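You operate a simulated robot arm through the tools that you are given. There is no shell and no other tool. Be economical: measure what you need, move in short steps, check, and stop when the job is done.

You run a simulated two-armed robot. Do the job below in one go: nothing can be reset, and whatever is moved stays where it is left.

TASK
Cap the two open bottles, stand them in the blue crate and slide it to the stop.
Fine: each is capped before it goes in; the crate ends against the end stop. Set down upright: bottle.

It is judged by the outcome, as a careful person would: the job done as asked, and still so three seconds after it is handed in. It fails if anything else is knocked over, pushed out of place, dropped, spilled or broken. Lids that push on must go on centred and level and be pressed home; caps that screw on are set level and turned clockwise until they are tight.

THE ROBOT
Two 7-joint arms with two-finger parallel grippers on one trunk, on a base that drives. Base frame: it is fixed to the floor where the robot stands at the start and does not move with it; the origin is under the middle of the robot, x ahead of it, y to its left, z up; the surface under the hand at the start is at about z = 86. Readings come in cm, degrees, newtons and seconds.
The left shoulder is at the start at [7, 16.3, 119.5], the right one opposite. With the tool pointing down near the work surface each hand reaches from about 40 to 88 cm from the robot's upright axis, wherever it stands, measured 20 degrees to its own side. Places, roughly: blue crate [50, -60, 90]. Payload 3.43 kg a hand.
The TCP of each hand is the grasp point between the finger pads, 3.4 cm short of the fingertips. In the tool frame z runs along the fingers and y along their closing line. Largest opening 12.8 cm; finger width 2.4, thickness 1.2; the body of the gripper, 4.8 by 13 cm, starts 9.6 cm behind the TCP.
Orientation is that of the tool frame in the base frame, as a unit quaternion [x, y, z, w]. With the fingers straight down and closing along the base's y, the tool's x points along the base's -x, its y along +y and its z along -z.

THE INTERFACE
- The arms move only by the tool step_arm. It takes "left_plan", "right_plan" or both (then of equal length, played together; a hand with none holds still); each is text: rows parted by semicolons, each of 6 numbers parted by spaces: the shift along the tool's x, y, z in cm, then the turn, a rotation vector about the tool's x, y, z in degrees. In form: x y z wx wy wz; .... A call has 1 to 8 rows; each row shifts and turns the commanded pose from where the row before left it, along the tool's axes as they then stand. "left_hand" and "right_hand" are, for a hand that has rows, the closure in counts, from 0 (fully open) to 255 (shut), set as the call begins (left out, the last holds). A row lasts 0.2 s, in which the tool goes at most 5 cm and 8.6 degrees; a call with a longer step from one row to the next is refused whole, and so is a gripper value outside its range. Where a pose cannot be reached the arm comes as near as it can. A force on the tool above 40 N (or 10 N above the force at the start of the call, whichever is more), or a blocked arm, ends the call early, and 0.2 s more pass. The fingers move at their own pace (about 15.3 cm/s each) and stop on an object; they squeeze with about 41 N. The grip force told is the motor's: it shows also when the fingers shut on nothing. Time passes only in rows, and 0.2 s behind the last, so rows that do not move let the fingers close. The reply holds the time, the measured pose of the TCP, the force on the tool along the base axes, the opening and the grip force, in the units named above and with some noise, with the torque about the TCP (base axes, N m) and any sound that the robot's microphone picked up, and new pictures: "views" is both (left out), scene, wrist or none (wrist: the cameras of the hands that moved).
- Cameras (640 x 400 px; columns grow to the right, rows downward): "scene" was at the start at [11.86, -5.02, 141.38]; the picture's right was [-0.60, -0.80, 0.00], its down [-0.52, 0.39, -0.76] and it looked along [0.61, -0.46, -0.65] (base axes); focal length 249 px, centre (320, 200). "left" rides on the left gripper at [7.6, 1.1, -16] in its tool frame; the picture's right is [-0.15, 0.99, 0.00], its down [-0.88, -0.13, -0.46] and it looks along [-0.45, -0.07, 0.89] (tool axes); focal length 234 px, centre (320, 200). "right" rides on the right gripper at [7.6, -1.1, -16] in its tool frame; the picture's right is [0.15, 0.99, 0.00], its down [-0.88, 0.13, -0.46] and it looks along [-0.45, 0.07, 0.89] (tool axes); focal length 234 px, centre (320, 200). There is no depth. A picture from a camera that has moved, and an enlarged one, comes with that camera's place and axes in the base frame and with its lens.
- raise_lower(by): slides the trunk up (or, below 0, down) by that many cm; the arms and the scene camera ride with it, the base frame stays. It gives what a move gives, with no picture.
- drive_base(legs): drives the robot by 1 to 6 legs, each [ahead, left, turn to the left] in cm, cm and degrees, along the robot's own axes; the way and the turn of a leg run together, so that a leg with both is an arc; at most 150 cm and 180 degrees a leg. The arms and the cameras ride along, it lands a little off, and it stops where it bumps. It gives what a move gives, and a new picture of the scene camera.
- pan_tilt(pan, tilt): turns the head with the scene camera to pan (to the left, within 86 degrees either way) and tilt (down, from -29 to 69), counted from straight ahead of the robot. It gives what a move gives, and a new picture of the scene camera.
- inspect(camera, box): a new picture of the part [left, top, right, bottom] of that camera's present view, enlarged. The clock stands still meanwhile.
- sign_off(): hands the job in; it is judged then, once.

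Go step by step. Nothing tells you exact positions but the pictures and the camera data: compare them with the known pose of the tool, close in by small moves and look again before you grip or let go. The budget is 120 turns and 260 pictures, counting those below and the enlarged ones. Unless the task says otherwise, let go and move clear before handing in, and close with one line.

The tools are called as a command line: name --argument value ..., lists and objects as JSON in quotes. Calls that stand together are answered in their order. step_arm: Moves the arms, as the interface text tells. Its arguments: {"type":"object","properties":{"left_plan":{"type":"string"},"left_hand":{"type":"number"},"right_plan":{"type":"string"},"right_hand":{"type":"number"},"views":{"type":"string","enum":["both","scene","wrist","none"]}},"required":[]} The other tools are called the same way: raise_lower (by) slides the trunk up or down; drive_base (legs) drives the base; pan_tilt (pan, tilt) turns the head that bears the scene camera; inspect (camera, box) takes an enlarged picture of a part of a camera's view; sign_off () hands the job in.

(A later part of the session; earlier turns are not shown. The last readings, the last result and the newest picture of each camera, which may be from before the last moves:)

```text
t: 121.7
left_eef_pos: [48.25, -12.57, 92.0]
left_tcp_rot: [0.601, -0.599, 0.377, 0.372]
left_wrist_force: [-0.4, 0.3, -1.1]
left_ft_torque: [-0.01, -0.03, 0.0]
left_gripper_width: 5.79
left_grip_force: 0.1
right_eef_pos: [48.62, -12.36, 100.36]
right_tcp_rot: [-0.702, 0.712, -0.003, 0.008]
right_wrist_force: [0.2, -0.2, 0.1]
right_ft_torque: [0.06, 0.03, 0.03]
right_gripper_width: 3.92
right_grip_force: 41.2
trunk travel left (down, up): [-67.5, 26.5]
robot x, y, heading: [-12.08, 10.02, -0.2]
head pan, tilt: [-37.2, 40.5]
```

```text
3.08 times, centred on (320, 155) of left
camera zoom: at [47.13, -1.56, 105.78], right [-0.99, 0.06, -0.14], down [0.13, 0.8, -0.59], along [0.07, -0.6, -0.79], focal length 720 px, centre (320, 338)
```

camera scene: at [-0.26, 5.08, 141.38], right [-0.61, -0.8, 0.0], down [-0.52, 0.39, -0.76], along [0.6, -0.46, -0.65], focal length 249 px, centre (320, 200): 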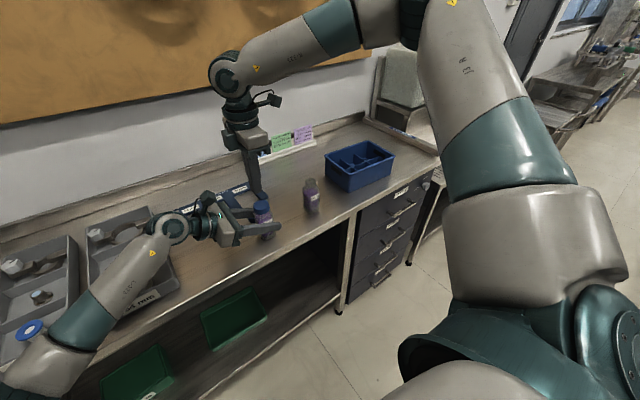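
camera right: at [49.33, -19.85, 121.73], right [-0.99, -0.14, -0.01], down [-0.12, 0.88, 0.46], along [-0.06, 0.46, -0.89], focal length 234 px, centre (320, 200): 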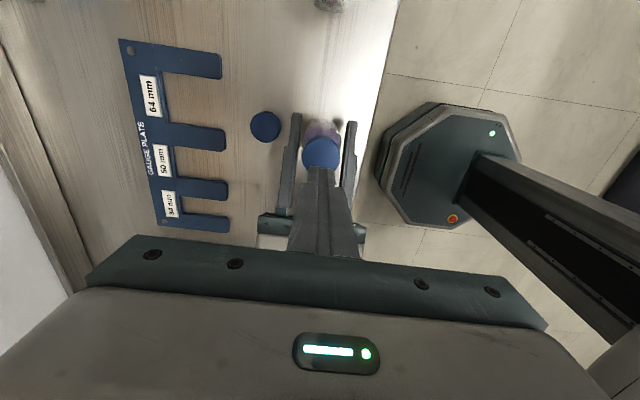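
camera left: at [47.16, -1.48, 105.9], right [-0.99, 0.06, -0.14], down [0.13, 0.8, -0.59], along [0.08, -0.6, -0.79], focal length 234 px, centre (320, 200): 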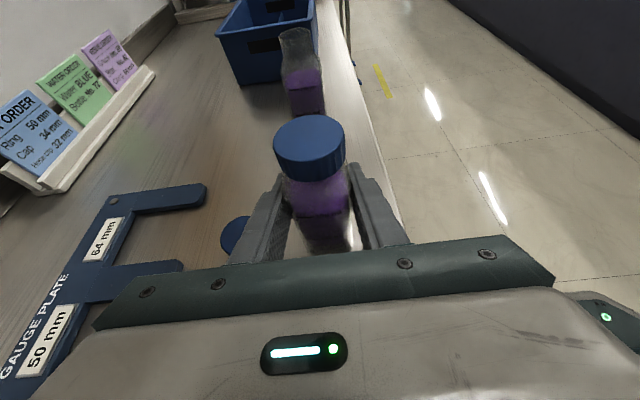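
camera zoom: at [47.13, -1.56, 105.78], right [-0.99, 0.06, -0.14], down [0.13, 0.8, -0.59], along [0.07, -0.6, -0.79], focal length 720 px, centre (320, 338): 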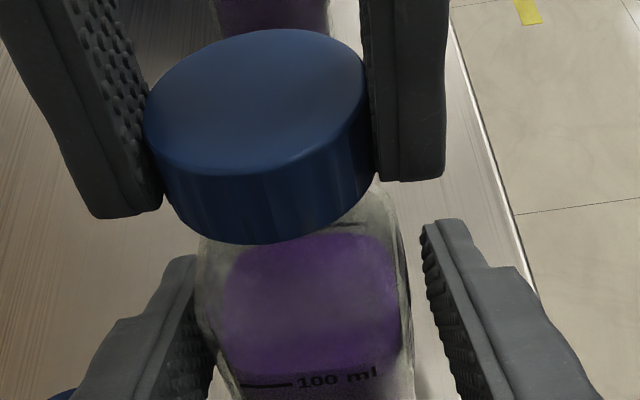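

The cap is entirely loose, so a thread must engage. I'll lift it just off the neck, level the tool, and wind back in the air with the cap in hand; then I'll try turning it with the bottle standing free between the left fingers as a guard.

step_arm --right_plan "0 0 -1.5 0 0 0;0 0 -1 -0.88 0.41 0;0 0 0 0 0 -8.5;0 0 0 0 0 -8.5;0 0 0 0 0 -8.5;0 0 0 0 0 -8.5;0 0 0 0 0 -8.5;0 0 0 0 0 -8.5" --views "none"

step_arm --right_plan "0 0 0 0 0 -8.5;0 0 0 0 0 -8.5;0 0 0 0 0 -8.5;0 0 0 0 0 -8.5;0 0 0 0 0 -8.5;0 0 0 0 0 -8.5;0 0 0 0 0 -8.5;0 0 0 0 0 -8.5" --views "none"

step_arm --right_plan "0 0 0 0 0 -8.5;0 0 0 0 0 -8.5;0 0 0 0 0 -8.5;0 0 0 0 0 -8.5;0 0 0 0 0 -8.5;0 0 0 0 0 -8.5;0 0 0 0 0 -8.5;0 0 0 0 0 -8.5" --views "none"

step_arm --right_plan "0 0 0 0 0 -8.5;0 0 0 0 0 -8.5;0 0 0 0 0 -8.5;0 0 0 0 0 -8.5;0 0 0 0 0 -8.5;0 0 0 0 0 -8.5;0 0 0 0 0 -8.5;0 0 0 0 0 -8.5" --views "none"

step_arm --right_plan "0 0 0 0 0 -8.5;0 0 0 0 0 -8.5;0 0 0 0 0 -8.5;0 0 0 0 0 -8.5;0 0 0 0 0 -8.5;0 0 0 0 0 0" --views "both"

inspect --camera "left" --box '[240, 70, 400, 200]'

inspect --camera "scene" --box '[230, 180, 300, 240]'

```text
t: 123.5
left_eef_pos: [48.3, -12.47, 92.08]
left_tcp_rot: [-0.6, 0.6, -0.376, -0.373]
left_wrist_force: [0.2, -1.0, -0.1]
left_ft_torque: [0.05, -0.02, -0.03]
left_gripper_width: 5.78
left_grip_force: 0.1
right_eef_pos: [48.44, -12.27, 102.85]
right_tcp_rot: [0.941, -0.338, 0.0, -0.001]
right_wrist_force: [0.8, 0.8, -0.3]
right_ft_torque: [0.0, 0.0, 0.0]
right_gripper_width: 3.93
right_grip_force: 40.6
trunk travel left (down, up): [-67.5, 26.5]
robot x, y, heading: [-11.97, 10.11, 0.2]
head pan, tilt: [-37.2, 40.5]
```

```text
t: 125.3
left_eef_pos: [48.38, -12.65, 91.97]
left_tcp_rot: [0.6, -0.599, 0.378, 0.372]
left_wrist_force: [-0.3, -0.2, -0.3]
left_ft_torque: [0.02, -0.01, -0.02]
left_gripper_width: 5.78
left_grip_force: 0.0
right_eef_pos: [48.61, -12.21, 102.82]
right_tcp_rot: [0.969, 0.246, 0.001, 0.001]
right_wrist_force: [0.5, 0.1, 0.4]
right_ft_torque: [-0.01, 0.02, -0.01]
right_gripper_width: 3.9
right_grip_force: 41.2
trunk travel left (down, up): [-67.5, 26.5]
robot x, y, heading: [-12.49, 10.25, -0.3]
head pan, tilt: [-37.2, 40.5]
```

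```text
t: 127.1
left_eef_pos: [48.35, -12.55, 92.07]
left_tcp_rot: [0.6, -0.598, 0.378, 0.372]
left_wrist_force: [0.1, -0.4, -0.2]
left_ft_torque: [0.01, 0.01, -0.04]
left_gripper_width: 5.77
left_grip_force: 0.1
right_eef_pos: [48.48, -12.37, 102.95]
right_tcp_rot: [0.666, 0.746, 0.0, 0.001]
right_wrist_force: [0.3, -0.2, 0.2]
right_ft_torque: [-0.02, 0.0, 0.01]
right_gripper_width: 3.89
right_grip_force: 40.8
trunk travel left (down, up): [-67.5, 26.5]
robot x, y, heading: [-12.1, 10.25, 0.1]
head pan, tilt: [-37.2, 40.5]
```

```text
t: 128.9
left_eef_pos: [48.31, -12.55, 92.14]
left_tcp_rot: [0.6, -0.599, 0.377, 0.372]
left_wrist_force: [-0.1, 0.4, -1.2]
left_ft_torque: [-0.01, -0.01, -0.01]
left_gripper_width: 5.76
left_grip_force: 0.1
right_eef_pos: [48.59, -12.35, 102.78]
right_tcp_rot: [0.134, 0.991, 0.0, 0.001]
right_wrist_force: [-0.2, 0.0, 0.1]
right_ft_torque: [0.0, -0.01, -0.02]
right_gripper_width: 3.92
right_grip_force: 41.3
trunk travel left (down, up): [-67.5, 26.5]
robot x, y, heading: [-12.08, 10.05, 0.1]
head pan, tilt: [-37.2, 40.5]
```

```text
t: 130.3
left_eef_pos: [48.29, -12.49, 92.03]
left_tcp_rot: [0.6, -0.599, 0.377, 0.372]
left_wrist_force: [0.1, 0.8, 0.2]
left_ft_torque: [-0.01, -0.01, -0.01]
left_gripper_width: 5.76
left_grip_force: 0.0
right_eef_pos: [48.55, -12.26, 102.71]
right_tcp_rot: [-0.232, 0.973, 0.0, 0.001]
right_wrist_force: [-1.1, 0.2, -0.1]
right_ft_torque: [0.0, 0.02, 0.02]
right_gripper_width: 3.94
right_grip_force: 41.4
trunk travel left (down, up): [-67.5, 26.5]
robot x, y, heading: [-12.06, 10.11, -0.4]
head pan, tilt: [-37.2, 40.5]
camera scene: at [-0.25, 5.06, 141.38], right [-0.61, -0.8, 0.0], down [-0.52, 0.39, -0.76], along [0.6, -0.46, -0.65], focal length 249 px, centre (320, 200)
camera right: at [42.31, -16.8, 118.75], right [-0.58, 0.82, 0.0], down [0.73, 0.52, 0.46], along [0.37, 0.26, -0.89], focal length 234 px, centre (320, 200)
```

scene: 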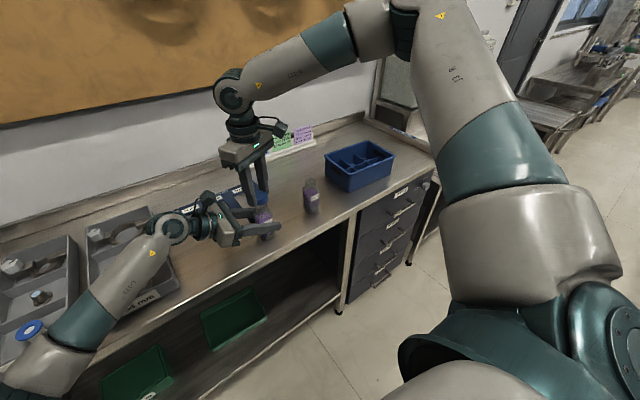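
right: 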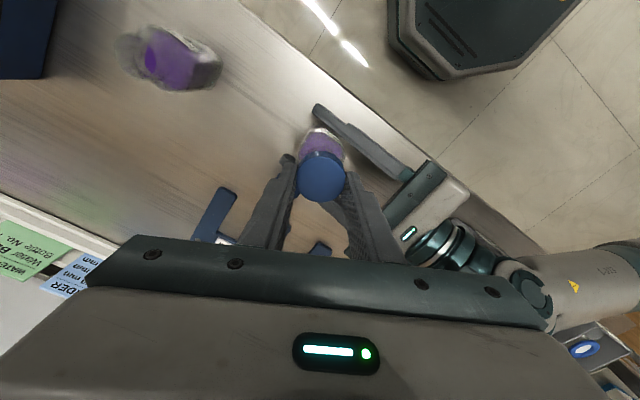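

```text
3.08 times, centred on (320, 135) of left
camera zoom: at [47.13, -1.56, 105.78], right [-0.99, 0.06, -0.14], down [0.13, 0.8, -0.59], along [0.07, -0.6, -0.8], focal length 720 px, centre (320, 400)
```

zoom: 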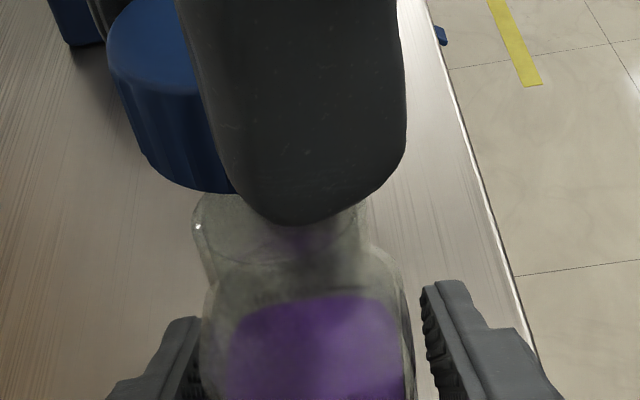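

```text
6.67 times, centred on (265, 210) of scene
camera zoom: at [-0.25, 5.06, 141.38], right [-0.61, -0.8, 0.0], down [-0.52, 0.39, -0.76], along [0.6, -0.46, -0.65], focal length 1658 px, centre (687, 133)
```

zoom: 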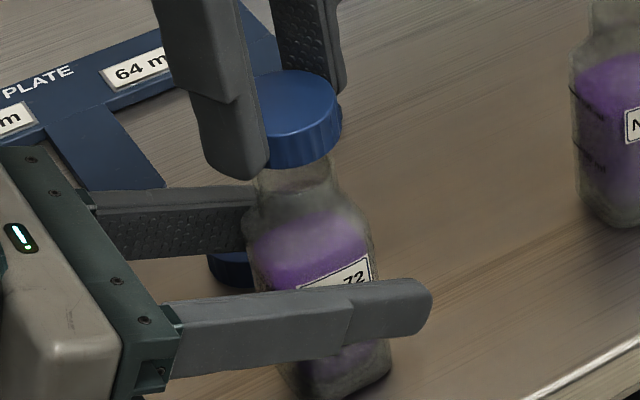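

In the scene view the cap is ~0.35 cm short in +y relative to the neck. Correcting and lowering gently over the free-standing bottle.

step_arm --right_plan "-0.16 0.31 0 0 0 0;0 0 0.9 0 0 0;0 0 0.4 0 0 0;0 0 0.2 0 0 0;0 0 0.2 0 0 0;0 0 0.2 0 0 0;0 0 0.2 0 0 0" --views "none"

inspect --camera "left" --box '[240, 90, 400, 220]'

```text
t: 131.9
left_eef_pos: [48.28, -12.57, 92.03]
left_tcp_rot: [0.601, -0.599, 0.377, 0.372]
left_wrist_force: [0.9, 0.2, -0.1]
left_ft_torque: [0.0, 0.02, 0.0]
left_gripper_width: 5.79
left_grip_force: 0.0
right_eef_pos: [48.54, -11.97, 100.91]
right_tcp_rot: [-0.232, 0.973, -0.001, 0.002]
right_wrist_force: [-0.1, -2.5, 8.7]
right_ft_torque: [-0.24, -0.04, -0.01]
right_gripper_width: 3.94
right_grip_force: 41.0
trunk travel left (down, up): [-67.5, 26.5]
robot x, y, heading: [-12.3, 9.88, -0.2]
head pan, tilt: [-37.2, 40.5]
```

```text
3.08 times, centred on (320, 155) of left
camera zoom: at [47.06, -1.58, 105.84], right [-0.99, 0.06, -0.14], down [0.13, 0.8, -0.59], along [0.07, -0.6, -0.79], focal length 720 px, centre (320, 338)
```

zoom: 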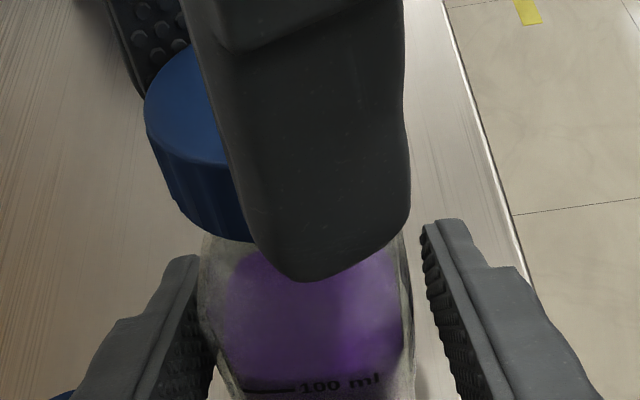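

Contact at the -y side; shifting 2 mm back and lowering.

step_arm --right_plan "0 0 -0.15 0 0 0;0.09 -0.18 0 0 0 0;0 0 0.2 0 0 0;0 0 0.2 0 0 0;0 0 0.2 0 0 0;0 0 0.2 0 0 0;0 0 0.1 0 0 0" --views "none"

```text
t: 133.3
left_eef_pos: [48.23, -12.48, 92.2]
left_tcp_rot: [0.6, -0.599, 0.378, 0.371]
left_wrist_force: [0.1, 1.2, -0.3]
left_ft_torque: [0.02, -0.03, -0.04]
left_gripper_width: 5.77
left_grip_force: 0.1
right_eef_pos: [48.83, -12.01, 100.78]
right_tcp_rot: [-0.231, 0.973, 0.001, 0.008]
right_wrist_force: [-7.0, 0.6, 23.7]
right_ft_torque: [-0.37, 0.52, -0.1]
right_gripper_width: 3.92
right_grip_force: 41.4
trunk travel left (down, up): [-67.5, 26.5]
robot x, y, heading: [-11.84, 10.38, -0.2]
head pan, tilt: [-37.2, 40.5]
stopped in row 6 (right hand): the force on the tool passed its limit at 43 N (the readings are from after the stop); the commanded pose is now the measured one
```

step_arm --right_plan "0 0 -0.4 0 0 0;0.25 -0.16 0 0 0 0;0 0 0.2 0 0 0;0 0 0.2 0 0 0;0 0 0.15 0 0 0;0 0 0.1 0 0 0" --views "none"

inspect --camera "scene" --box '[230, 180, 300, 240]'

inspect --camera "left" --box '[240, 90, 400, 220]'

```text
t: 134.6
left_eef_pos: [48.21, -12.47, 92.08]
left_tcp_rot: [0.6, -0.599, 0.378, 0.371]
left_wrist_force: [0.9, -0.3, -0.4]
left_ft_torque: [-0.02, 0.04, -0.05]
left_gripper_width: 5.78
left_grip_force: 0.1
right_eef_pos: [48.81, -12.08, 100.82]
right_tcp_rot: [-0.233, 0.972, 0.0, 0.01]
right_wrist_force: [-5.0, 0.9, 23.7]
right_ft_torque: [-0.31, 0.56, -0.09]
right_gripper_width: 3.93
right_grip_force: 40.6
trunk travel left (down, up): [-67.5, 26.5]
robot x, y, heading: [-12.1, 10.35, -0.2]
head pan, tilt: [-37.2, 40.5]
stopped in row 6 (right hand): the force on the tool passed its limit at 41 N (the readings are from after the stop); the commanded pose is now the measured one
```

```text
6.67 times, centred on (265, 210) of scene
camera zoom: at [-0.46, 5.12, 141.39], right [-0.61, -0.8, 0.0], down [-0.52, 0.39, -0.76], along [0.61, -0.46, -0.65], focal length 1658 px, centre (687, 133)
```

zoom: 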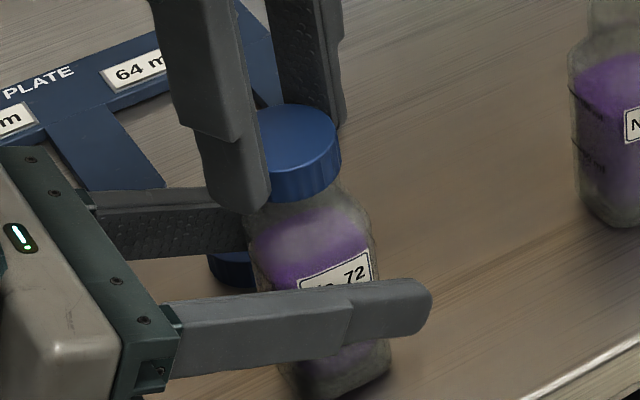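

```text
3.08 times, centred on (320, 155) of left
camera zoom: at [46.98, -1.5, 105.87], right [-0.99, 0.06, -0.14], down [0.13, 0.8, -0.59], along [0.07, -0.6, -0.79], focal length 720 px, centre (320, 338)
```

zoom: 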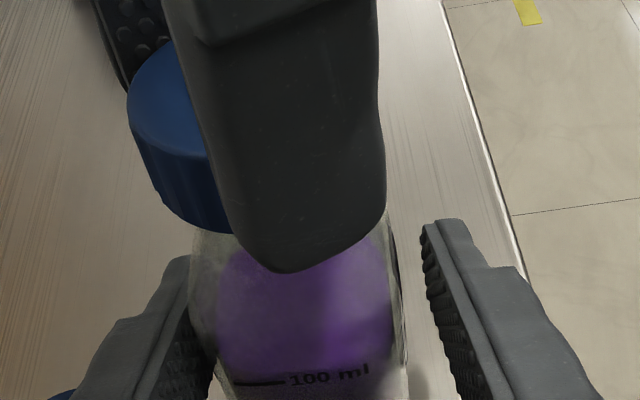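

The free bottle drags along, so I'll lift the cap, grip the bottle again with the left hand, and place the cap about 3.5 mm toward -x and 1.5 mm toward -y.

step_arm --right_plan "0 0 -0.5 0 0 0;0 0 -0.5 0 0 0;0 0 0 0 0 0;0 0 0 0 0 0" --left_plan "0 0 0 0 0 0;0 0 0 0 0 0;0 0 0 0 0 0;0 0 0 0 0 0" --left_hand 255 --views "none"

inspect --camera "left" --box '[240, 90, 400, 220]'

inspect --camera "scene" --box '[230, 180, 300, 240]'

```text
t: 135.6
left_eef_pos: [48.29, -12.41, 92.12]
left_tcp_rot: [0.6, -0.599, 0.378, 0.372]
left_wrist_force: [2.2, 0.6, 9.3]
left_ft_torque: [-0.13, -0.22, 0.04]
left_gripper_width: 4.53
left_grip_force: 40.9
right_eef_pos: [48.73, -12.36, 101.42]
right_tcp_rot: [-0.232, 0.973, 0.0, 0.007]
right_wrist_force: [-0.4, 0.2, -0.2]
right_ft_torque: [0.02, 0.0, -0.03]
right_gripper_width: 3.89
right_grip_force: 40.8
trunk travel left (down, up): [-67.5, 26.5]
robot x, y, heading: [-12.21, 10.37, -0.2]
head pan, tilt: [-37.2, 40.5]
```

```text
3.08 times, centred on (320, 155) of left
camera zoom: at [47.07, -1.52, 105.89], right [-0.99, 0.06, -0.14], down [0.13, 0.8, -0.59], along [0.07, -0.6, -0.79], focal length 720 px, centre (320, 338)
```

zoom: 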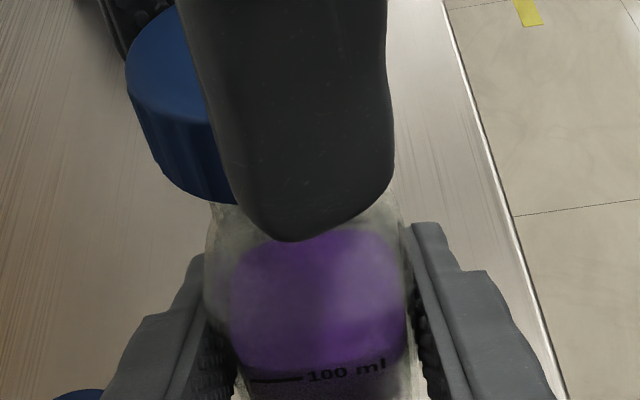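

```text
6.67 times, centred on (265, 210) of scene
camera zoom: at [-0.32, 5.11, 141.39], right [-0.61, -0.8, 0.0], down [-0.52, 0.39, -0.76], along [0.61, -0.46, -0.65], focal length 1658 px, centre (687, 133)
```

zoom: 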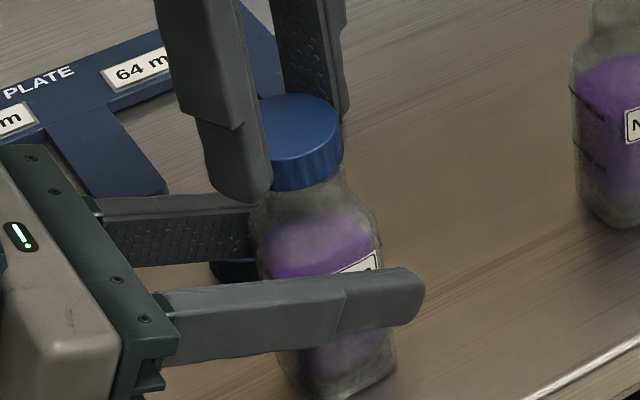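

The bottle may have been gripped a bit askew, so I'll open, let it settle, and regrip.

step_arm --left_plan "0 0 0 0 0 0;0 0 0 0 0 0;0 0 0 0 0 0" --left_hand 140 --right_plan "0 0 -2 0 0 0;0 0 -2 0 0 0;0 0 0 0 0 0" --views "none"

inspect --camera "left" --box '[240, 90, 400, 220]'

step_arm --left_plan "0 0 0 0 0 0;0 0 0 0 0 0;0 0 0 0 0 0" --left_hand 255 --views "none"

inspect --camera "left" --box '[240, 90, 400, 220]'

inspect --camera "scene" --box '[230, 170, 310, 240]'

```text
t: 136.4
left_eef_pos: [48.38, -12.55, 92.09]
left_tcp_rot: [0.601, -0.598, 0.378, 0.372]
left_wrist_force: [-0.3, 0.4, -0.1]
left_ft_torque: [0.0, -0.02, 0.01]
left_gripper_width: 5.77
left_grip_force: 0.1
right_eef_pos: [48.72, -12.48, 105.43]
right_tcp_rot: [-0.233, 0.973, 0.0, 0.007]
right_wrist_force: [-0.3, 0.2, 0.0]
right_ft_torque: [-0.01, 0.02, 0.03]
right_gripper_width: 3.91
right_grip_force: 41.1
trunk travel left (down, up): [-67.5, 26.5]
robot x, y, heading: [-12.17, 10.3, 0.1]
head pan, tilt: [-37.2, 40.5]
```

```text
3.08 times, centred on (320, 155) of left
camera zoom: at [47.18, -1.57, 105.73], right [-0.99, 0.06, -0.14], down [0.13, 0.8, -0.59], along [0.07, -0.6, -0.8], focal length 720 px, centre (320, 338)
```

zoom: 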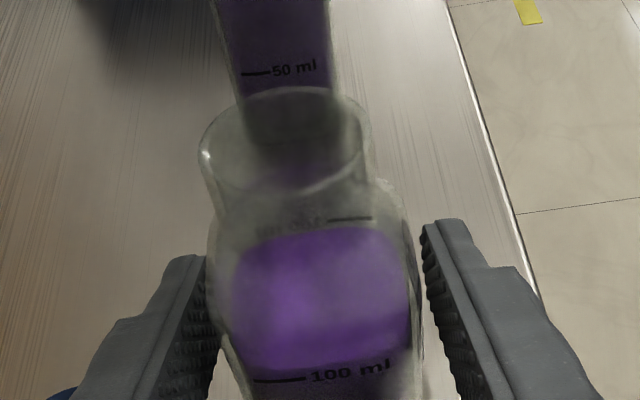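

```text
t: 137.2
left_eef_pos: [48.34, -12.53, 92.05]
left_tcp_rot: [0.6, -0.599, 0.377, 0.372]
left_wrist_force: [0.5, -0.3, 0.1]
left_ft_torque: [0.01, -0.02, -0.02]
left_gripper_width: 4.5
left_grip_force: 41.3
right_eef_pos: [48.65, -12.42, 105.21]
right_tcp_rot: [-0.232, 0.973, 0.001, 0.007]
right_wrist_force: [-0.6, 0.3, -0.2]
right_ft_torque: [0.01, 0.01, -0.04]
right_gripper_width: 3.92
right_grip_force: 40.9
trunk travel left (down, up): [-67.5, 26.5]
robot x, y, heading: [-11.91, 10.12, -0.0]
head pan, tilt: [-37.2, 40.5]
```

```text
3.08 times, centred on (320, 155) of left
camera zoom: at [47.14, -1.55, 105.77], right [-0.99, 0.06, -0.14], down [0.13, 0.8, -0.59], along [0.07, -0.6, -0.8], focal length 720 px, centre (320, 338)
```

zoom: 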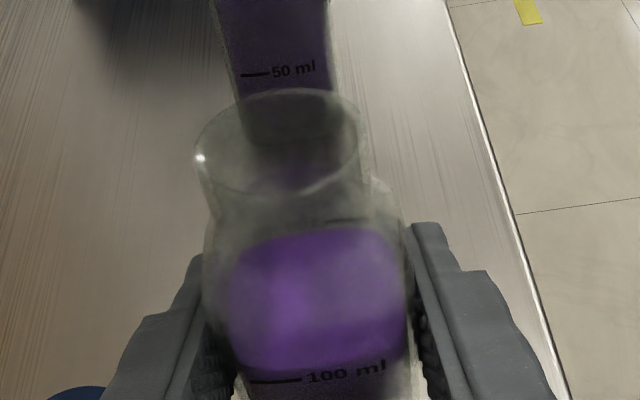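

```text
5.71 times, centred on (270, 205) of scene
camera zoom: at [-0.24, 5.06, 141.38], right [-0.61, -0.8, 0.0], down [-0.52, 0.39, -0.76], along [0.6, -0.46, -0.65], focal length 1421 px, centre (606, 171)
```

zoom: 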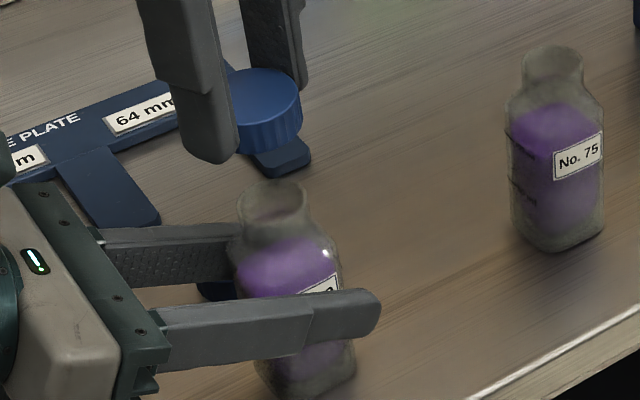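

Clean, upright hold now with the neck at about (48.3,-12.4). Levelling the right tool, shifting -1.5 mm in x, and lowering in small steps.

step_arm --right_plan "0.13 0.07 0 0 0.8 0;0 0 2 0 0 0;0 0 1.8 0 0 0;0 0 0.2 0 0 0;0 0 0.15 0 0 0;0 0 0.15 0 0 0;0 0 0.15 0 0 0" --views "none"

```text
t: 138.8
left_eef_pos: [48.39, -12.56, 92.08]
left_tcp_rot: [0.6, -0.599, 0.378, 0.372]
left_wrist_force: [-0.5, -0.2, 0.2]
left_ft_torque: [0.01, 0.0, -0.01]
left_gripper_width: 4.51
left_grip_force: 40.8
right_eef_pos: [48.61, -12.42, 100.96]
right_tcp_rot: [-0.232, 0.973, -0.002, 0.001]
right_wrist_force: [0.0, -0.3, 0.8]
right_ft_torque: [0.0, -0.01, 0.0]
right_gripper_width: 3.91
right_grip_force: 41.2
trunk travel left (down, up): [-67.5, 26.5]
robot x, y, heading: [-12.14, 9.89, -0.2]
head pan, tilt: [-37.2, 40.5]
```

No force at 100.96. This time I'll begin turning clockwise right at the mouth, feeding slowly down so a thread can catch from its start.

step_arm --right_plan "0 0 0.08 0 0 8.5;0 0 0.08 0 0 8.5;0 0 0.08 0 0 8.5;0 0 0.08 0 0 8.5;0 0 0.08 0 0 8.5;0 0 0.08 0 0 8.5" --views "none"

step_arm --right_plan "0 0 0.06 0 0 8.5;0 0 0.06 0 0 8.5;0 0 0.06 0 0 8.5;0 0 0.06 0 0 8.5;0 0 0.06 0 0 8.5;0 0 0.06 0 0 8.5" --views "none"

```text
t: 140.2
left_eef_pos: [48.45, -12.34, 92.01]
left_tcp_rot: [0.601, -0.599, 0.376, 0.371]
left_wrist_force: [-6.9, 17.8, 0.7]
left_ft_torque: [-0.96, -0.3, -0.19]
left_gripper_width: 4.52
left_grip_force: 41.1
right_eef_pos: [48.64, -12.59, 100.53]
right_tcp_rot: [0.211, 0.978, -0.002, 0.001]
right_wrist_force: [6.5, -18.2, 0.4]
right_ft_torque: [-0.59, -0.21, 0.23]
right_gripper_width: 3.91
right_grip_force: 41.1
trunk travel left (down, up): [-67.5, 26.5]
robot x, y, heading: [-12.35, 9.99, -0.1]
head pan, tilt: [-37.2, 40.5]
```

```text
t: 141.6
left_eef_pos: [48.47, -12.3, 91.99]
left_tcp_rot: [0.6, -0.599, 0.378, 0.372]
left_wrist_force: [1.7, 23.5, -0.2]
left_ft_torque: [-0.8, 0.2, -0.17]
left_gripper_width: 4.53
left_grip_force: 41.3
right_eef_pos: [48.59, -12.16, 100.07]
right_tcp_rot: [0.611, 0.792, -0.002, 0.002]
right_wrist_force: [-4.3, -22.1, 3.8]
right_ft_torque: [-0.72, 0.13, 0.22]
right_gripper_width: 3.93
right_grip_force: 40.3
trunk travel left (down, up): [-67.5, 26.5]
robot x, y, heading: [-12.39, 10.2, -0.3]
head pan, tilt: [-37.2, 40.5]
```

Following the side load with a correction and continuing the turn with slow feed.

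step_arm --right_plan "-0.3 -0.05 0 0 0 0;0 -0.03 0.05 0 0 8.5;0 -0.03 0.05 0 0 8.5;0 -0.03 0.05 0 0 8.5;0 -0.03 0.05 0 0 8.5;0 -0.03 0.05 0 0 8.5;0 -0.03 0.05 0 0 8.5;0 -0.03 0.05 0 0 8.5" --views "none"

step_arm --right_plan "0 -0.03 0 0 0 8.5;0 -0.03 0 0 0 8.5;0 -0.03 0 0 0 8.5;0 -0.03 0 0 0 8.5;0 -0.03 0 0 0 8.5;0 -0.03 0 0 0 8.5;0 -0.03 0 0 0 8.5" --views "none"

```text
t: 143.4
left_eef_pos: [48.34, -12.45, 92.08]
left_tcp_rot: [0.6, -0.599, 0.377, 0.373]
left_wrist_force: [29.2, -6.8, -0.7]
left_ft_torque: [0.51, 1.34, -0.36]
left_gripper_width: 4.54
left_grip_force: 40.7
right_eef_pos: [48.34, -12.53, 99.74]
right_tcp_rot: [0.923, 0.385, -0.001, 0.001]
right_wrist_force: [-29.5, 7.9, 3.9]
right_ft_torque: [0.27, 0.76, 0.28]
right_gripper_width: 3.96
right_grip_force: 40.8
trunk travel left (down, up): [-67.5, 26.5]
robot x, y, heading: [-11.82, 10.14, -0.2]
head pan, tilt: [-37.2, 40.5]
```

```text
t: 145.0
left_eef_pos: [48.32, -12.61, 92.23]
left_tcp_rot: [0.6, -0.599, 0.378, 0.373]
left_wrist_force: [27.4, -18.2, 2.3]
left_ft_torque: [1.0, 1.41, -0.26]
left_gripper_width: 4.57
left_grip_force: 40.7
right_eef_pos: [48.31, -12.32, 99.86]
right_tcp_rot: [0.992, -0.124, -0.001, 0.001]
right_wrist_force: [-27.0, 18.0, -3.8]
right_ft_torque: [0.42, 0.71, 0.22]
right_gripper_width: 3.9
right_grip_force: 41.0
trunk travel left (down, up): [-67.5, 26.5]
robot x, y, heading: [-12.38, 10.19, 0.1]
head pan, tilt: [-37.2, 40.5]
```

step_arm --right_plan "-0.34 -0.12 0 0 0 0;0 0 0.1 0 0 0;0 0 0.1 0 0 8.5;0 0 0.05 0 0 8.5;0 0 0 0 0 8.5;0 0 0 0 0 8.5;0 0 0 0 0 8.5" --views "none"

step_arm --right_plan "0 0 0 0 0 8.5;0 0 0 0 0 8.5;0 0 0 0 0 8.5;0 0 0 0 0 8.5;0 0 0 0 0 8.5" --views "none"

inspect --camera "left" --box '[240, 90, 400, 220]'

```text
t: 146.6
left_eef_pos: [48.33, -12.59, 92.08]
left_tcp_rot: [0.6, -0.599, 0.377, 0.373]
left_wrist_force: [1.2, -9.1, 1.0]
left_ft_torque: [0.64, 0.09, -0.06]
left_gripper_width: 4.52
left_grip_force: 41.0
right_eef_pos: [48.19, -12.08, 99.56]
right_tcp_rot: [0.88, -0.475, 0.002, 0.0]
right_wrist_force: [-2.0, 9.7, 1.3]
right_ft_torque: [0.22, 0.04, 0.06]
right_gripper_width: 3.91
right_grip_force: 41.0
trunk travel left (down, up): [-67.5, 26.5]
robot x, y, heading: [-12.05, 10.37, -0.0]
head pan, tilt: [-37.2, 40.5]
```

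```text
t: 147.8
left_eef_pos: [48.13, -12.58, 92.01]
left_tcp_rot: [0.6, -0.6, 0.376, 0.373]
left_wrist_force: [-4.2, -16.9, -0.3]
left_ft_torque: [0.85, -0.13, -0.08]
left_gripper_width: 4.51
left_grip_force: 40.8
right_eef_pos: [48.2, -12.17, 99.31]
right_tcp_rot: [-0.648, 0.762, -0.002, 0.0]
right_wrist_force: [2.7, 16.1, 1.8]
right_ft_torque: [0.39, -0.07, 0.15]
right_gripper_width: 3.92
right_grip_force: 41.1
trunk travel left (down, up): [-67.5, 26.5]
robot x, y, heading: [-12.32, 9.83, -0.0]
head pan, tilt: [-37.2, 40.5]
```

```text
3.08 times, centred on (320, 155) of left
camera zoom: at [47.07, -1.61, 105.77], right [-0.99, 0.06, -0.14], down [0.13, 0.8, -0.59], along [0.07, -0.6, -0.8], focal length 720 px, centre (320, 338)
```

zoom: 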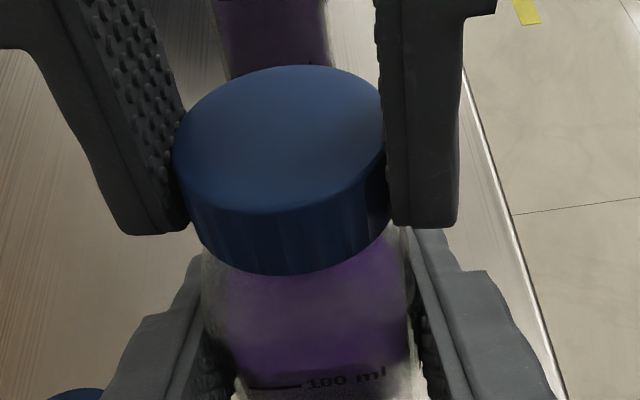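

step_arm --right_plan "0.2 0 0.1 0 0 0;0 0 0.1 0 0 0;0 0 0.1 0 0 0;0 0 0 0 0 0" --views "none"

inspect --camera "left" --box '[240, 90, 400, 220]'

inspect --camera "scene" --box '[230, 180, 300, 240]'

```text
t: 148.8
left_eef_pos: [48.23, -12.6, 92.05]
left_tcp_rot: [-0.6, 0.6, -0.376, -0.373]
left_wrist_force: [-13.2, -21.7, -6.6]
left_ft_torque: [0.91, -0.46, 0.07]
left_gripper_width: 4.51
left_grip_force: 41.3
right_eef_pos: [48.22, -12.44, 99.38]
right_tcp_rot: [-0.649, 0.761, -0.001, 0.001]
right_wrist_force: [13.0, 20.1, 11.3]
right_ft_torque: [0.53, -0.26, 0.06]
right_gripper_width: 3.94
right_grip_force: 40.4
trunk travel left (down, up): [-67.5, 26.5]
robot x, y, heading: [-11.87, 10.04, -0.1]
head pan, tilt: [-37.2, 40.5]
```

```text
3.08 times, centred on (320, 155) of left
camera zoom: at [47.02, -1.62, 105.75], right [-0.99, 0.06, -0.14], down [0.13, 0.8, -0.59], along [0.07, -0.6, -0.8], focal length 720 px, centre (320, 338)
```

zoom: 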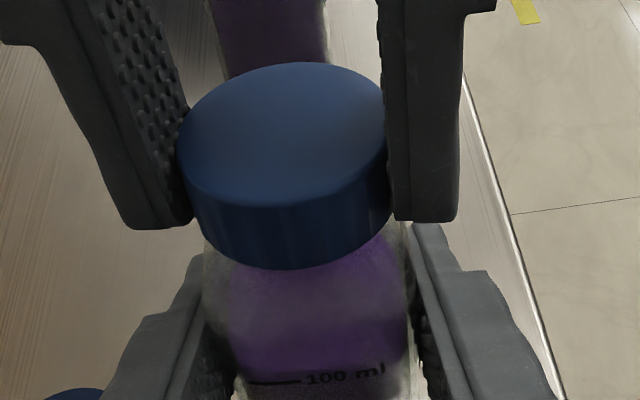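

```text
6.67 times, centred on (265, 210) of scene
camera zoom: at [-0.31, 5.05, 141.39], right [-0.61, -0.8, 0.0], down [-0.52, 0.39, -0.76], along [0.61, -0.46, -0.65], focal length 1658 px, centre (687, 133)
```

zoom: 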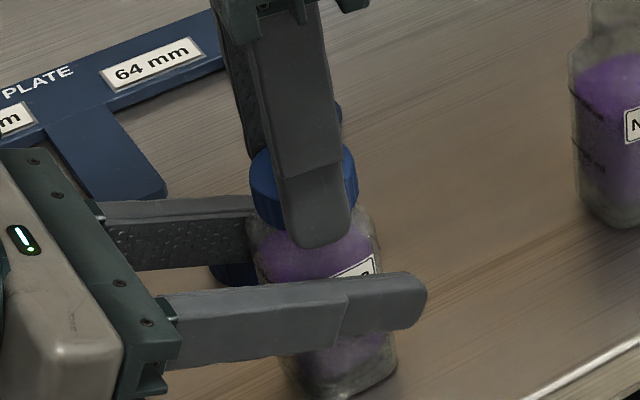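

I'll now do a second consecutive pass without lifting the cap: open, wind back around it, close (reading the side force to centre), in one batch.

step_arm --right_plan "0 0 -0.1 0 0 0;0 0 0 0 0 0;0 -0.15 0 0 0 0;0 0 0 0 0 -8.5;0 0 0 0 0 -8.5;0 0 0 0 0 -8.5;0 0 0 0 0 -8.5;0 0 0 0 0 -8.5" --right_hand 115 --views "none"

step_arm --right_plan "0 0 0 0 0 -8.5;0 0 0 0 0 -8.5;0 0 0 0 0 -8.5;0 0 0 0 0 -8.5;0 0 0 0 0 -8.5;0 0 0 0 0 -8.5;0 0 0 0 0 -8.5;0 0 0 0 0 -8.5" --views "none"

step_arm --right_plan "0 0 0 0 0 -8.5;0 0 0 0 0 -8.5;0 0 0 0 0 -8.5;0 0 0 0 0 -8.5;0 0 0 0 0 -8.5;0 0 0 0 0 -8.5;0 0 0 0 0 -8.5;0 0 0 0 0 -8.5" --views "none"

step_arm --right_plan "0 0 0 0 0 -8.5;0 0 0 0 0 -8.5;0 0 0 0 0 -8.5;0 0 0 0 0 -8.5;0 0 0 0 0 -8.5;0 0 0 0 0 -8.5;0 0 0 0 0 -8.5;0 0 0 0 0 -8.5" --views "none"

step_arm --right_plan "0 0 0 0 0 -8.5;0 0 0 0 0 -8.5;0 0 0 0 0 0" --views "none"

step_arm --right_plan "0 0 0 0 0 0;0 0 0 0 0 0;0 0 0 0 0 0" --right_hand 255 --views "wrist"

```text
t: 150.6
left_eef_pos: [48.34, -12.54, 91.99]
left_tcp_rot: [0.6, -0.599, 0.377, 0.372]
left_wrist_force: [0.4, 0.3, -0.2]
left_ft_torque: [0.0, 0.01, 0.04]
left_gripper_width: 4.49
left_grip_force: 40.8
right_eef_pos: [48.16, -12.42, 99.25]
right_tcp_rot: [0.881, -0.473, 0.002, 0.001]
right_wrist_force: [-0.2, -0.2, -0.2]
right_ft_torque: [0.01, 0.03, 0.01]
right_gripper_width: 7.03
right_grip_force: 0.1
trunk travel left (down, up): [-67.5, 26.5]
robot x, y, heading: [-11.9, 10.09, -0.2]
head pan, tilt: [-37.2, 40.5]
```

```text
t: 152.4
left_eef_pos: [48.4, -12.57, 92.0]
left_tcp_rot: [0.601, -0.598, 0.378, 0.372]
left_wrist_force: [0.0, -1.0, 0.4]
left_ft_torque: [-0.02, 0.0, -0.01]
left_gripper_width: 4.5
left_grip_force: 41.0
right_eef_pos: [48.25, -12.48, 99.28]
right_tcp_rot: [0.995, 0.1, 0.002, 0.002]
right_wrist_force: [-0.1, 0.1, 0.1]
right_ft_torque: [-0.01, 0.01, 0.04]
right_gripper_width: 7.05
right_grip_force: 0.1
trunk travel left (down, up): [-67.5, 26.5]
robot x, y, heading: [-12.07, 9.74, 0.3]
head pan, tilt: [-37.2, 40.5]
```

```text
t: 154.2
left_eef_pos: [48.41, -12.49, 91.93]
left_tcp_rot: [0.6, -0.599, 0.377, 0.373]
left_wrist_force: [0.3, -0.2, 0.3]
left_ft_torque: [-0.02, -0.05, -0.02]
left_gripper_width: 4.5
left_grip_force: 41.1
right_eef_pos: [48.31, -12.43, 99.35]
right_tcp_rot: [0.769, 0.639, 0.0, 0.002]
right_wrist_force: [-0.7, 0.2, -0.1]
right_ft_torque: [0.02, -0.01, -0.03]
right_gripper_width: 7.04
right_grip_force: 0.0
trunk travel left (down, up): [-67.5, 26.5]
robot x, y, heading: [-12.22, 9.63, -0.3]
head pan, tilt: [-37.2, 40.5]
```

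```text
t: 156.0
left_eef_pos: [48.36, -12.56, 92.15]
left_tcp_rot: [0.6, -0.599, 0.377, 0.372]
left_wrist_force: [0.2, 0.2, 0.4]
left_ft_torque: [0.0, 0.02, 0.02]
left_gripper_width: 4.51
left_grip_force: 41.0
right_eef_pos: [48.17, -12.5, 99.49]
right_tcp_rot: [0.28, 0.96, -0.001, 0.001]
right_wrist_force: [-0.1, -0.8, 0.9]
right_ft_torque: [0.04, 0.03, 0.0]
right_gripper_width: 7.03
right_grip_force: 0.0
trunk travel left (down, up): [-67.5, 26.5]
robot x, y, heading: [-12.09, 10.12, -0.0]
head pan, tilt: [-37.2, 40.5]
```

```text
t: 156.8
left_eef_pos: [48.36, -12.48, 91.98]
left_tcp_rot: [0.6, -0.599, 0.377, 0.373]
left_wrist_force: [0.0, 1.0, -0.2]
left_ft_torque: [-0.04, -0.04, -0.01]
left_gripper_width: 4.52
left_grip_force: 41.0
right_eef_pos: [48.23, -12.5, 99.31]
right_tcp_rot: [0.136, 0.991, -0.001, 0.001]
right_wrist_force: [0.0, 0.5, 0.9]
right_ft_torque: [0.0, 0.0, 0.03]
right_gripper_width: 7.05
right_grip_force: 0.0
trunk travel left (down, up): [-67.5, 26.5]
robot x, y, heading: [-12.27, 10.47, -0.2]
head pan, tilt: [-37.2, 40.5]
```

```text
t: 157.6
left_eef_pos: [48.44, -12.51, 92.05]
left_tcp_rot: [0.6, -0.599, 0.377, 0.373]
left_wrist_force: [-1.0, 0.2, -0.3]
left_ft_torque: [-0.01, -0.06, 0.0]
left_gripper_width: 4.51
left_grip_force: 41.5
right_eef_pos: [48.29, -12.53, 99.34]
right_tcp_rot: [0.136, 0.991, -0.001, 0.002]
right_wrist_force: [0.7, -0.1, 0.7]
right_ft_torque: [0.0, -0.02, -0.03]
right_gripper_width: 3.93
right_grip_force: 41.0
trunk travel left (down, up): [-67.5, 26.5]
robot x, y, heading: [-12.48, 10.08, -0.1]
head pan, tilt: [-37.2, 40.5]
camera right: at [40.64, -11.54, 115.38], right [0.13, 0.99, 0.0], down [0.88, -0.11, 0.46], along [0.45, -0.06, -0.89], focal length 234 px, centre (320, 200)
```

right: 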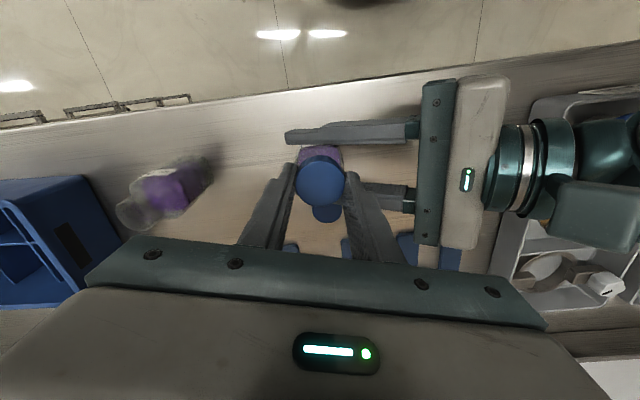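

Perfectly centred with zero side load. Now a long clockwise pass with light downforce.

step_arm --right_plan "0 0 0.1 0 0 0;0 0 0.05 0 0 8.5;0 0 0 0 0 8.5;0 0 0 0 0 8.5;0 0 0 0 0 8.5;0 0 0 0 0 8.5;0 0 0 0 0 8.5;0 0 0 0 0 8.5" --views "none"

step_arm --right_plan "0 0 0 0 0 8.5;0 0 0 0 0 8.5;0 0 0 0 0 8.5;0 0 0 0 0 8.5;0 0 0 0 0 8.5;0 0 0 0 0 8.5;0 0 0 0 0 8.5;0 0 0 0 0 8.5" --views "none"

step_arm --right_plan "0 0 0 0 0 8.5;0 0 0 0 0 8.5;0 0 0 0 0 8.5;0 0 0 0 0 8.5;0 0 0 0 0 8.5;0 0 0 0 0 8.5;0 0 0 0 0 8.5;0 0 0 0 0 8.5" --views "none"

step_arm --right_plan "0 0 0 0 0 8.5;0 0 0 0 0 8.5;0 0 0 0 0 8.5;0 0 0 0 0 8.5;0 0 0 0 0 8.5;0 0 0 0 0 8.5;0 0 0 0 0 8.5" --views "none"

```text
t: 159.4
left_eef_pos: [48.27, -12.52, 92.01]
left_tcp_rot: [-0.599, 0.6, -0.376, -0.373]
left_wrist_force: [0.2, -1.4, -7.2]
left_ft_torque: [0.22, 0.0, -0.07]
left_gripper_width: 4.47
left_grip_force: 40.8
right_eef_pos: [48.21, -12.5, 99.31]
right_tcp_rot: [0.611, 0.792, 0.0, 0.001]
right_wrist_force: [0.7, 1.9, 10.4]
right_ft_torque: [0.06, -0.08, 0.06]
right_gripper_width: 3.93
right_grip_force: 41.1
trunk travel left (down, up): [-67.5, 26.5]
robot x, y, heading: [-11.55, 9.81, -0.2]
head pan, tilt: [-37.2, 40.5]
```

```text
t: 161.2
left_eef_pos: [48.3, -12.52, 91.89]
left_tcp_rot: [0.6, -0.599, 0.377, 0.372]
left_wrist_force: [-2.5, -1.0, -11.1]
left_ft_torque: [0.13, -0.13, -0.05]
left_gripper_width: 4.56
left_grip_force: 41.4
right_eef_pos: [48.15, -12.42, 99.08]
right_tcp_rot: [0.949, 0.314, 0.002, 0.002]
right_wrist_force: [2.4, 0.9, 16.2]
right_ft_torque: [-0.08, -0.07, 0.01]
right_gripper_width: 3.92
right_grip_force: 40.7
trunk travel left (down, up): [-67.5, 26.5]
robot x, y, heading: [-12.48, 10.31, -0.2]
head pan, tilt: [-37.2, 40.5]
```

```text
t: 163.0
left_eef_pos: [48.32, -12.48, 91.95]
left_tcp_rot: [0.601, -0.599, 0.377, 0.371]
left_wrist_force: [-2.2, -0.8, -14.9]
left_ft_torque: [0.13, 0.06, 0.02]
left_gripper_width: 4.5
left_grip_force: 41.0
right_eef_pos: [48.22, -12.55, 99.17]
right_tcp_rot: [0.963, -0.27, 0.002, 0.001]
right_wrist_force: [0.3, 1.1, 17.5]
right_ft_torque: [-0.05, -0.02, 0.02]
right_gripper_width: 3.92
right_grip_force: 41.2
trunk travel left (down, up): [-67.5, 26.5]
robot x, y, heading: [-11.65, 10.17, -0.1]
head pan, tilt: [-37.2, 40.5]
```

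```text
t: 164.6
left_eef_pos: [48.22, -12.6, 91.94]
left_tcp_rot: [0.6, -0.599, 0.377, 0.373]
left_wrist_force: [-2.7, -1.0, -16.3]
left_ft_torque: [0.17, -0.06, -0.04]
left_gripper_width: 4.52
left_grip_force: 40.6
right_eef_pos: [48.24, -12.43, 99.26]
right_tcp_rot: [-0.702, 0.712, -0.002, 0.0]
right_wrist_force: [3.4, 1.1, 19.6]
right_ft_torque: [-0.05, -0.14, 0.04]
right_gripper_width: 3.9
right_grip_force: 41.2
trunk travel left (down, up): [-67.5, 26.5]
robot x, y, heading: [-12.13, 10.29, 0.0]
head pan, tilt: [-37.2, 40.5]
```

A very clean 263° pass, 570° in all without lifting. Pull test now, without any side load.

step_arm --right_plan "0 0 -0.2 0 0 0;0 0 -0.2 0 0 0;0 0 -0.2 0 0 0;0 0 0 0 0 0" --views "none"

inspect --camera "left" --box '[240, 90, 400, 220]'

```text
t: 165.6
left_eef_pos: [48.41, -12.62, 92.28]
left_tcp_rot: [0.599, -0.599, 0.378, 0.373]
left_wrist_force: [-7.5, 1.5, 4.4]
left_ft_torque: [-0.06, -0.47, -0.01]
left_gripper_width: 4.54
left_grip_force: 40.9
right_eef_pos: [48.15, -12.62, 99.69]
right_tcp_rot: [-0.703, 0.712, -0.002, 0.0]
right_wrist_force: [7.8, -0.8, -5.3]
right_ft_torque: [0.0, -0.08, 0.02]
right_gripper_width: 3.91
right_grip_force: 41.4
trunk travel left (down, up): [-67.5, 26.5]
robot x, y, heading: [-12.38, 10.11, 0.1]
head pan, tilt: [-37.2, 40.5]
```

```text
3.08 times, centred on (320, 155) of left
camera zoom: at [47.12, -1.58, 105.9], right [-0.99, 0.06, -0.14], down [0.13, 0.79, -0.59], along [0.07, -0.6, -0.79], focal length 720 px, centre (320, 338)
```

zoom: 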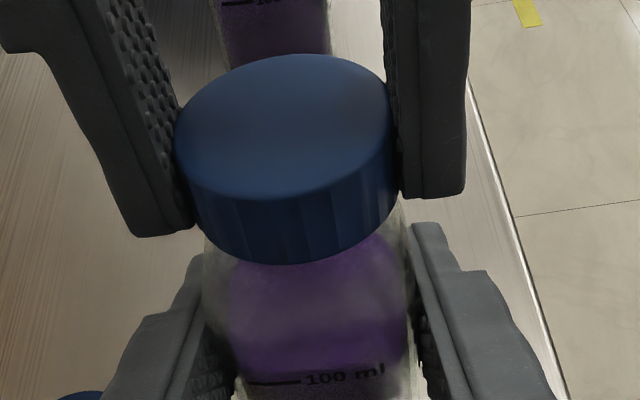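

Still loose, even after 570° on this bottle; perhaps the caps differ and this one belongs to bottle B, where it lay. I'll put this cap down on the free table near (59,-29) and try the other cap on bottle A.

step_arm --right_plan "0 0 -2 0 0 0;0 0 -3 0 0 0;3.63 -3.3 0 0 0 0;3.63 -3.3 0 0 0 0;3.63 -3.3 0 0 0 0;3.63 -3.3 0 0 0 0;0 0 4 0 0 0;0 0 4 0 0 0" --views "none"

step_arm --right_plan "0 0 4 0 0 0;0 0 2 0 0 0;0 0 0.4 0 0 0;0 0 0.3 0 0 0" --views "both"

```text
t: 167.4
left_eef_pos: [48.41, -12.59, 91.93]
left_tcp_rot: [-0.6, 0.6, -0.376, -0.373]
left_wrist_force: [-1.3, -0.1, -2.0]
left_ft_torque: [-0.01, -0.01, -0.01]
left_gripper_width: 4.5
left_grip_force: 40.8
right_eef_pos: [60.67, -27.38, 97.03]
right_tcp_rot: [-0.703, 0.711, -0.002, 0.002]
right_wrist_force: [1.1, 0.0, 0.6]
right_ft_torque: [-0.01, 0.01, -0.02]
right_gripper_width: 3.91
right_grip_force: 41.2
right hand out of reach, approached as far as the arm can: row 8
trunk travel left (down, up): [-67.5, 26.5]
robot x, y, heading: [-11.96, 10.02, -0.2]
head pan, tilt: [-37.2, 40.5]
```

```text
t: 168.4
left_eef_pos: [48.4, -12.57, 91.94]
left_tcp_rot: [0.6, -0.599, 0.377, 0.373]
left_wrist_force: [-0.6, -0.2, -1.5]
left_ft_torque: [0.03, 0.02, 0.02]
left_gripper_width: 4.51
left_grip_force: 40.9
right_eef_pos: [58.22, -28.08, 91.66]
right_tcp_rot: [-0.703, 0.712, -0.002, 0.001]
right_wrist_force: [-0.1, 0.4, -0.1]
right_ft_torque: [0.01, 0.01, -0.02]
right_gripper_width: 3.95
right_grip_force: 41.3
right hand out of reach, approached as far as the arm can: row 1, 2
trunk travel left (down, up): [-67.5, 26.5]
robot x, y, heading: [-12.06, 10.02, -0.1]
head pan, tilt: [-37.2, 40.5]
camera scene: at [-0.23, 5.04, 141.37], right [-0.61, -0.8, 0.0], down [-0.52, 0.39, -0.76], along [0.6, -0.46, -0.65], focal length 249 px, centre (320, 200)
camera right: at [59.22, -35.7, 107.65], right [-0.99, -0.13, 0.0], down [-0.12, 0.88, 0.45], along [-0.06, 0.45, -0.89], focal length 234 px, centre (320, 200)
```

scene: 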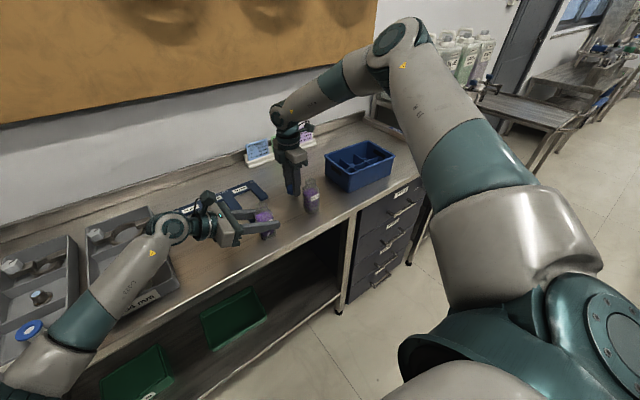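
right: 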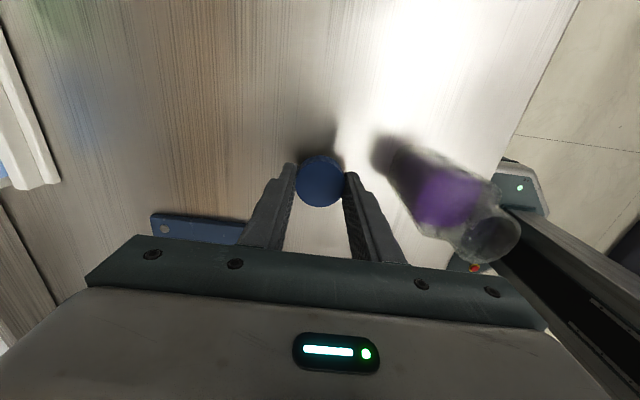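

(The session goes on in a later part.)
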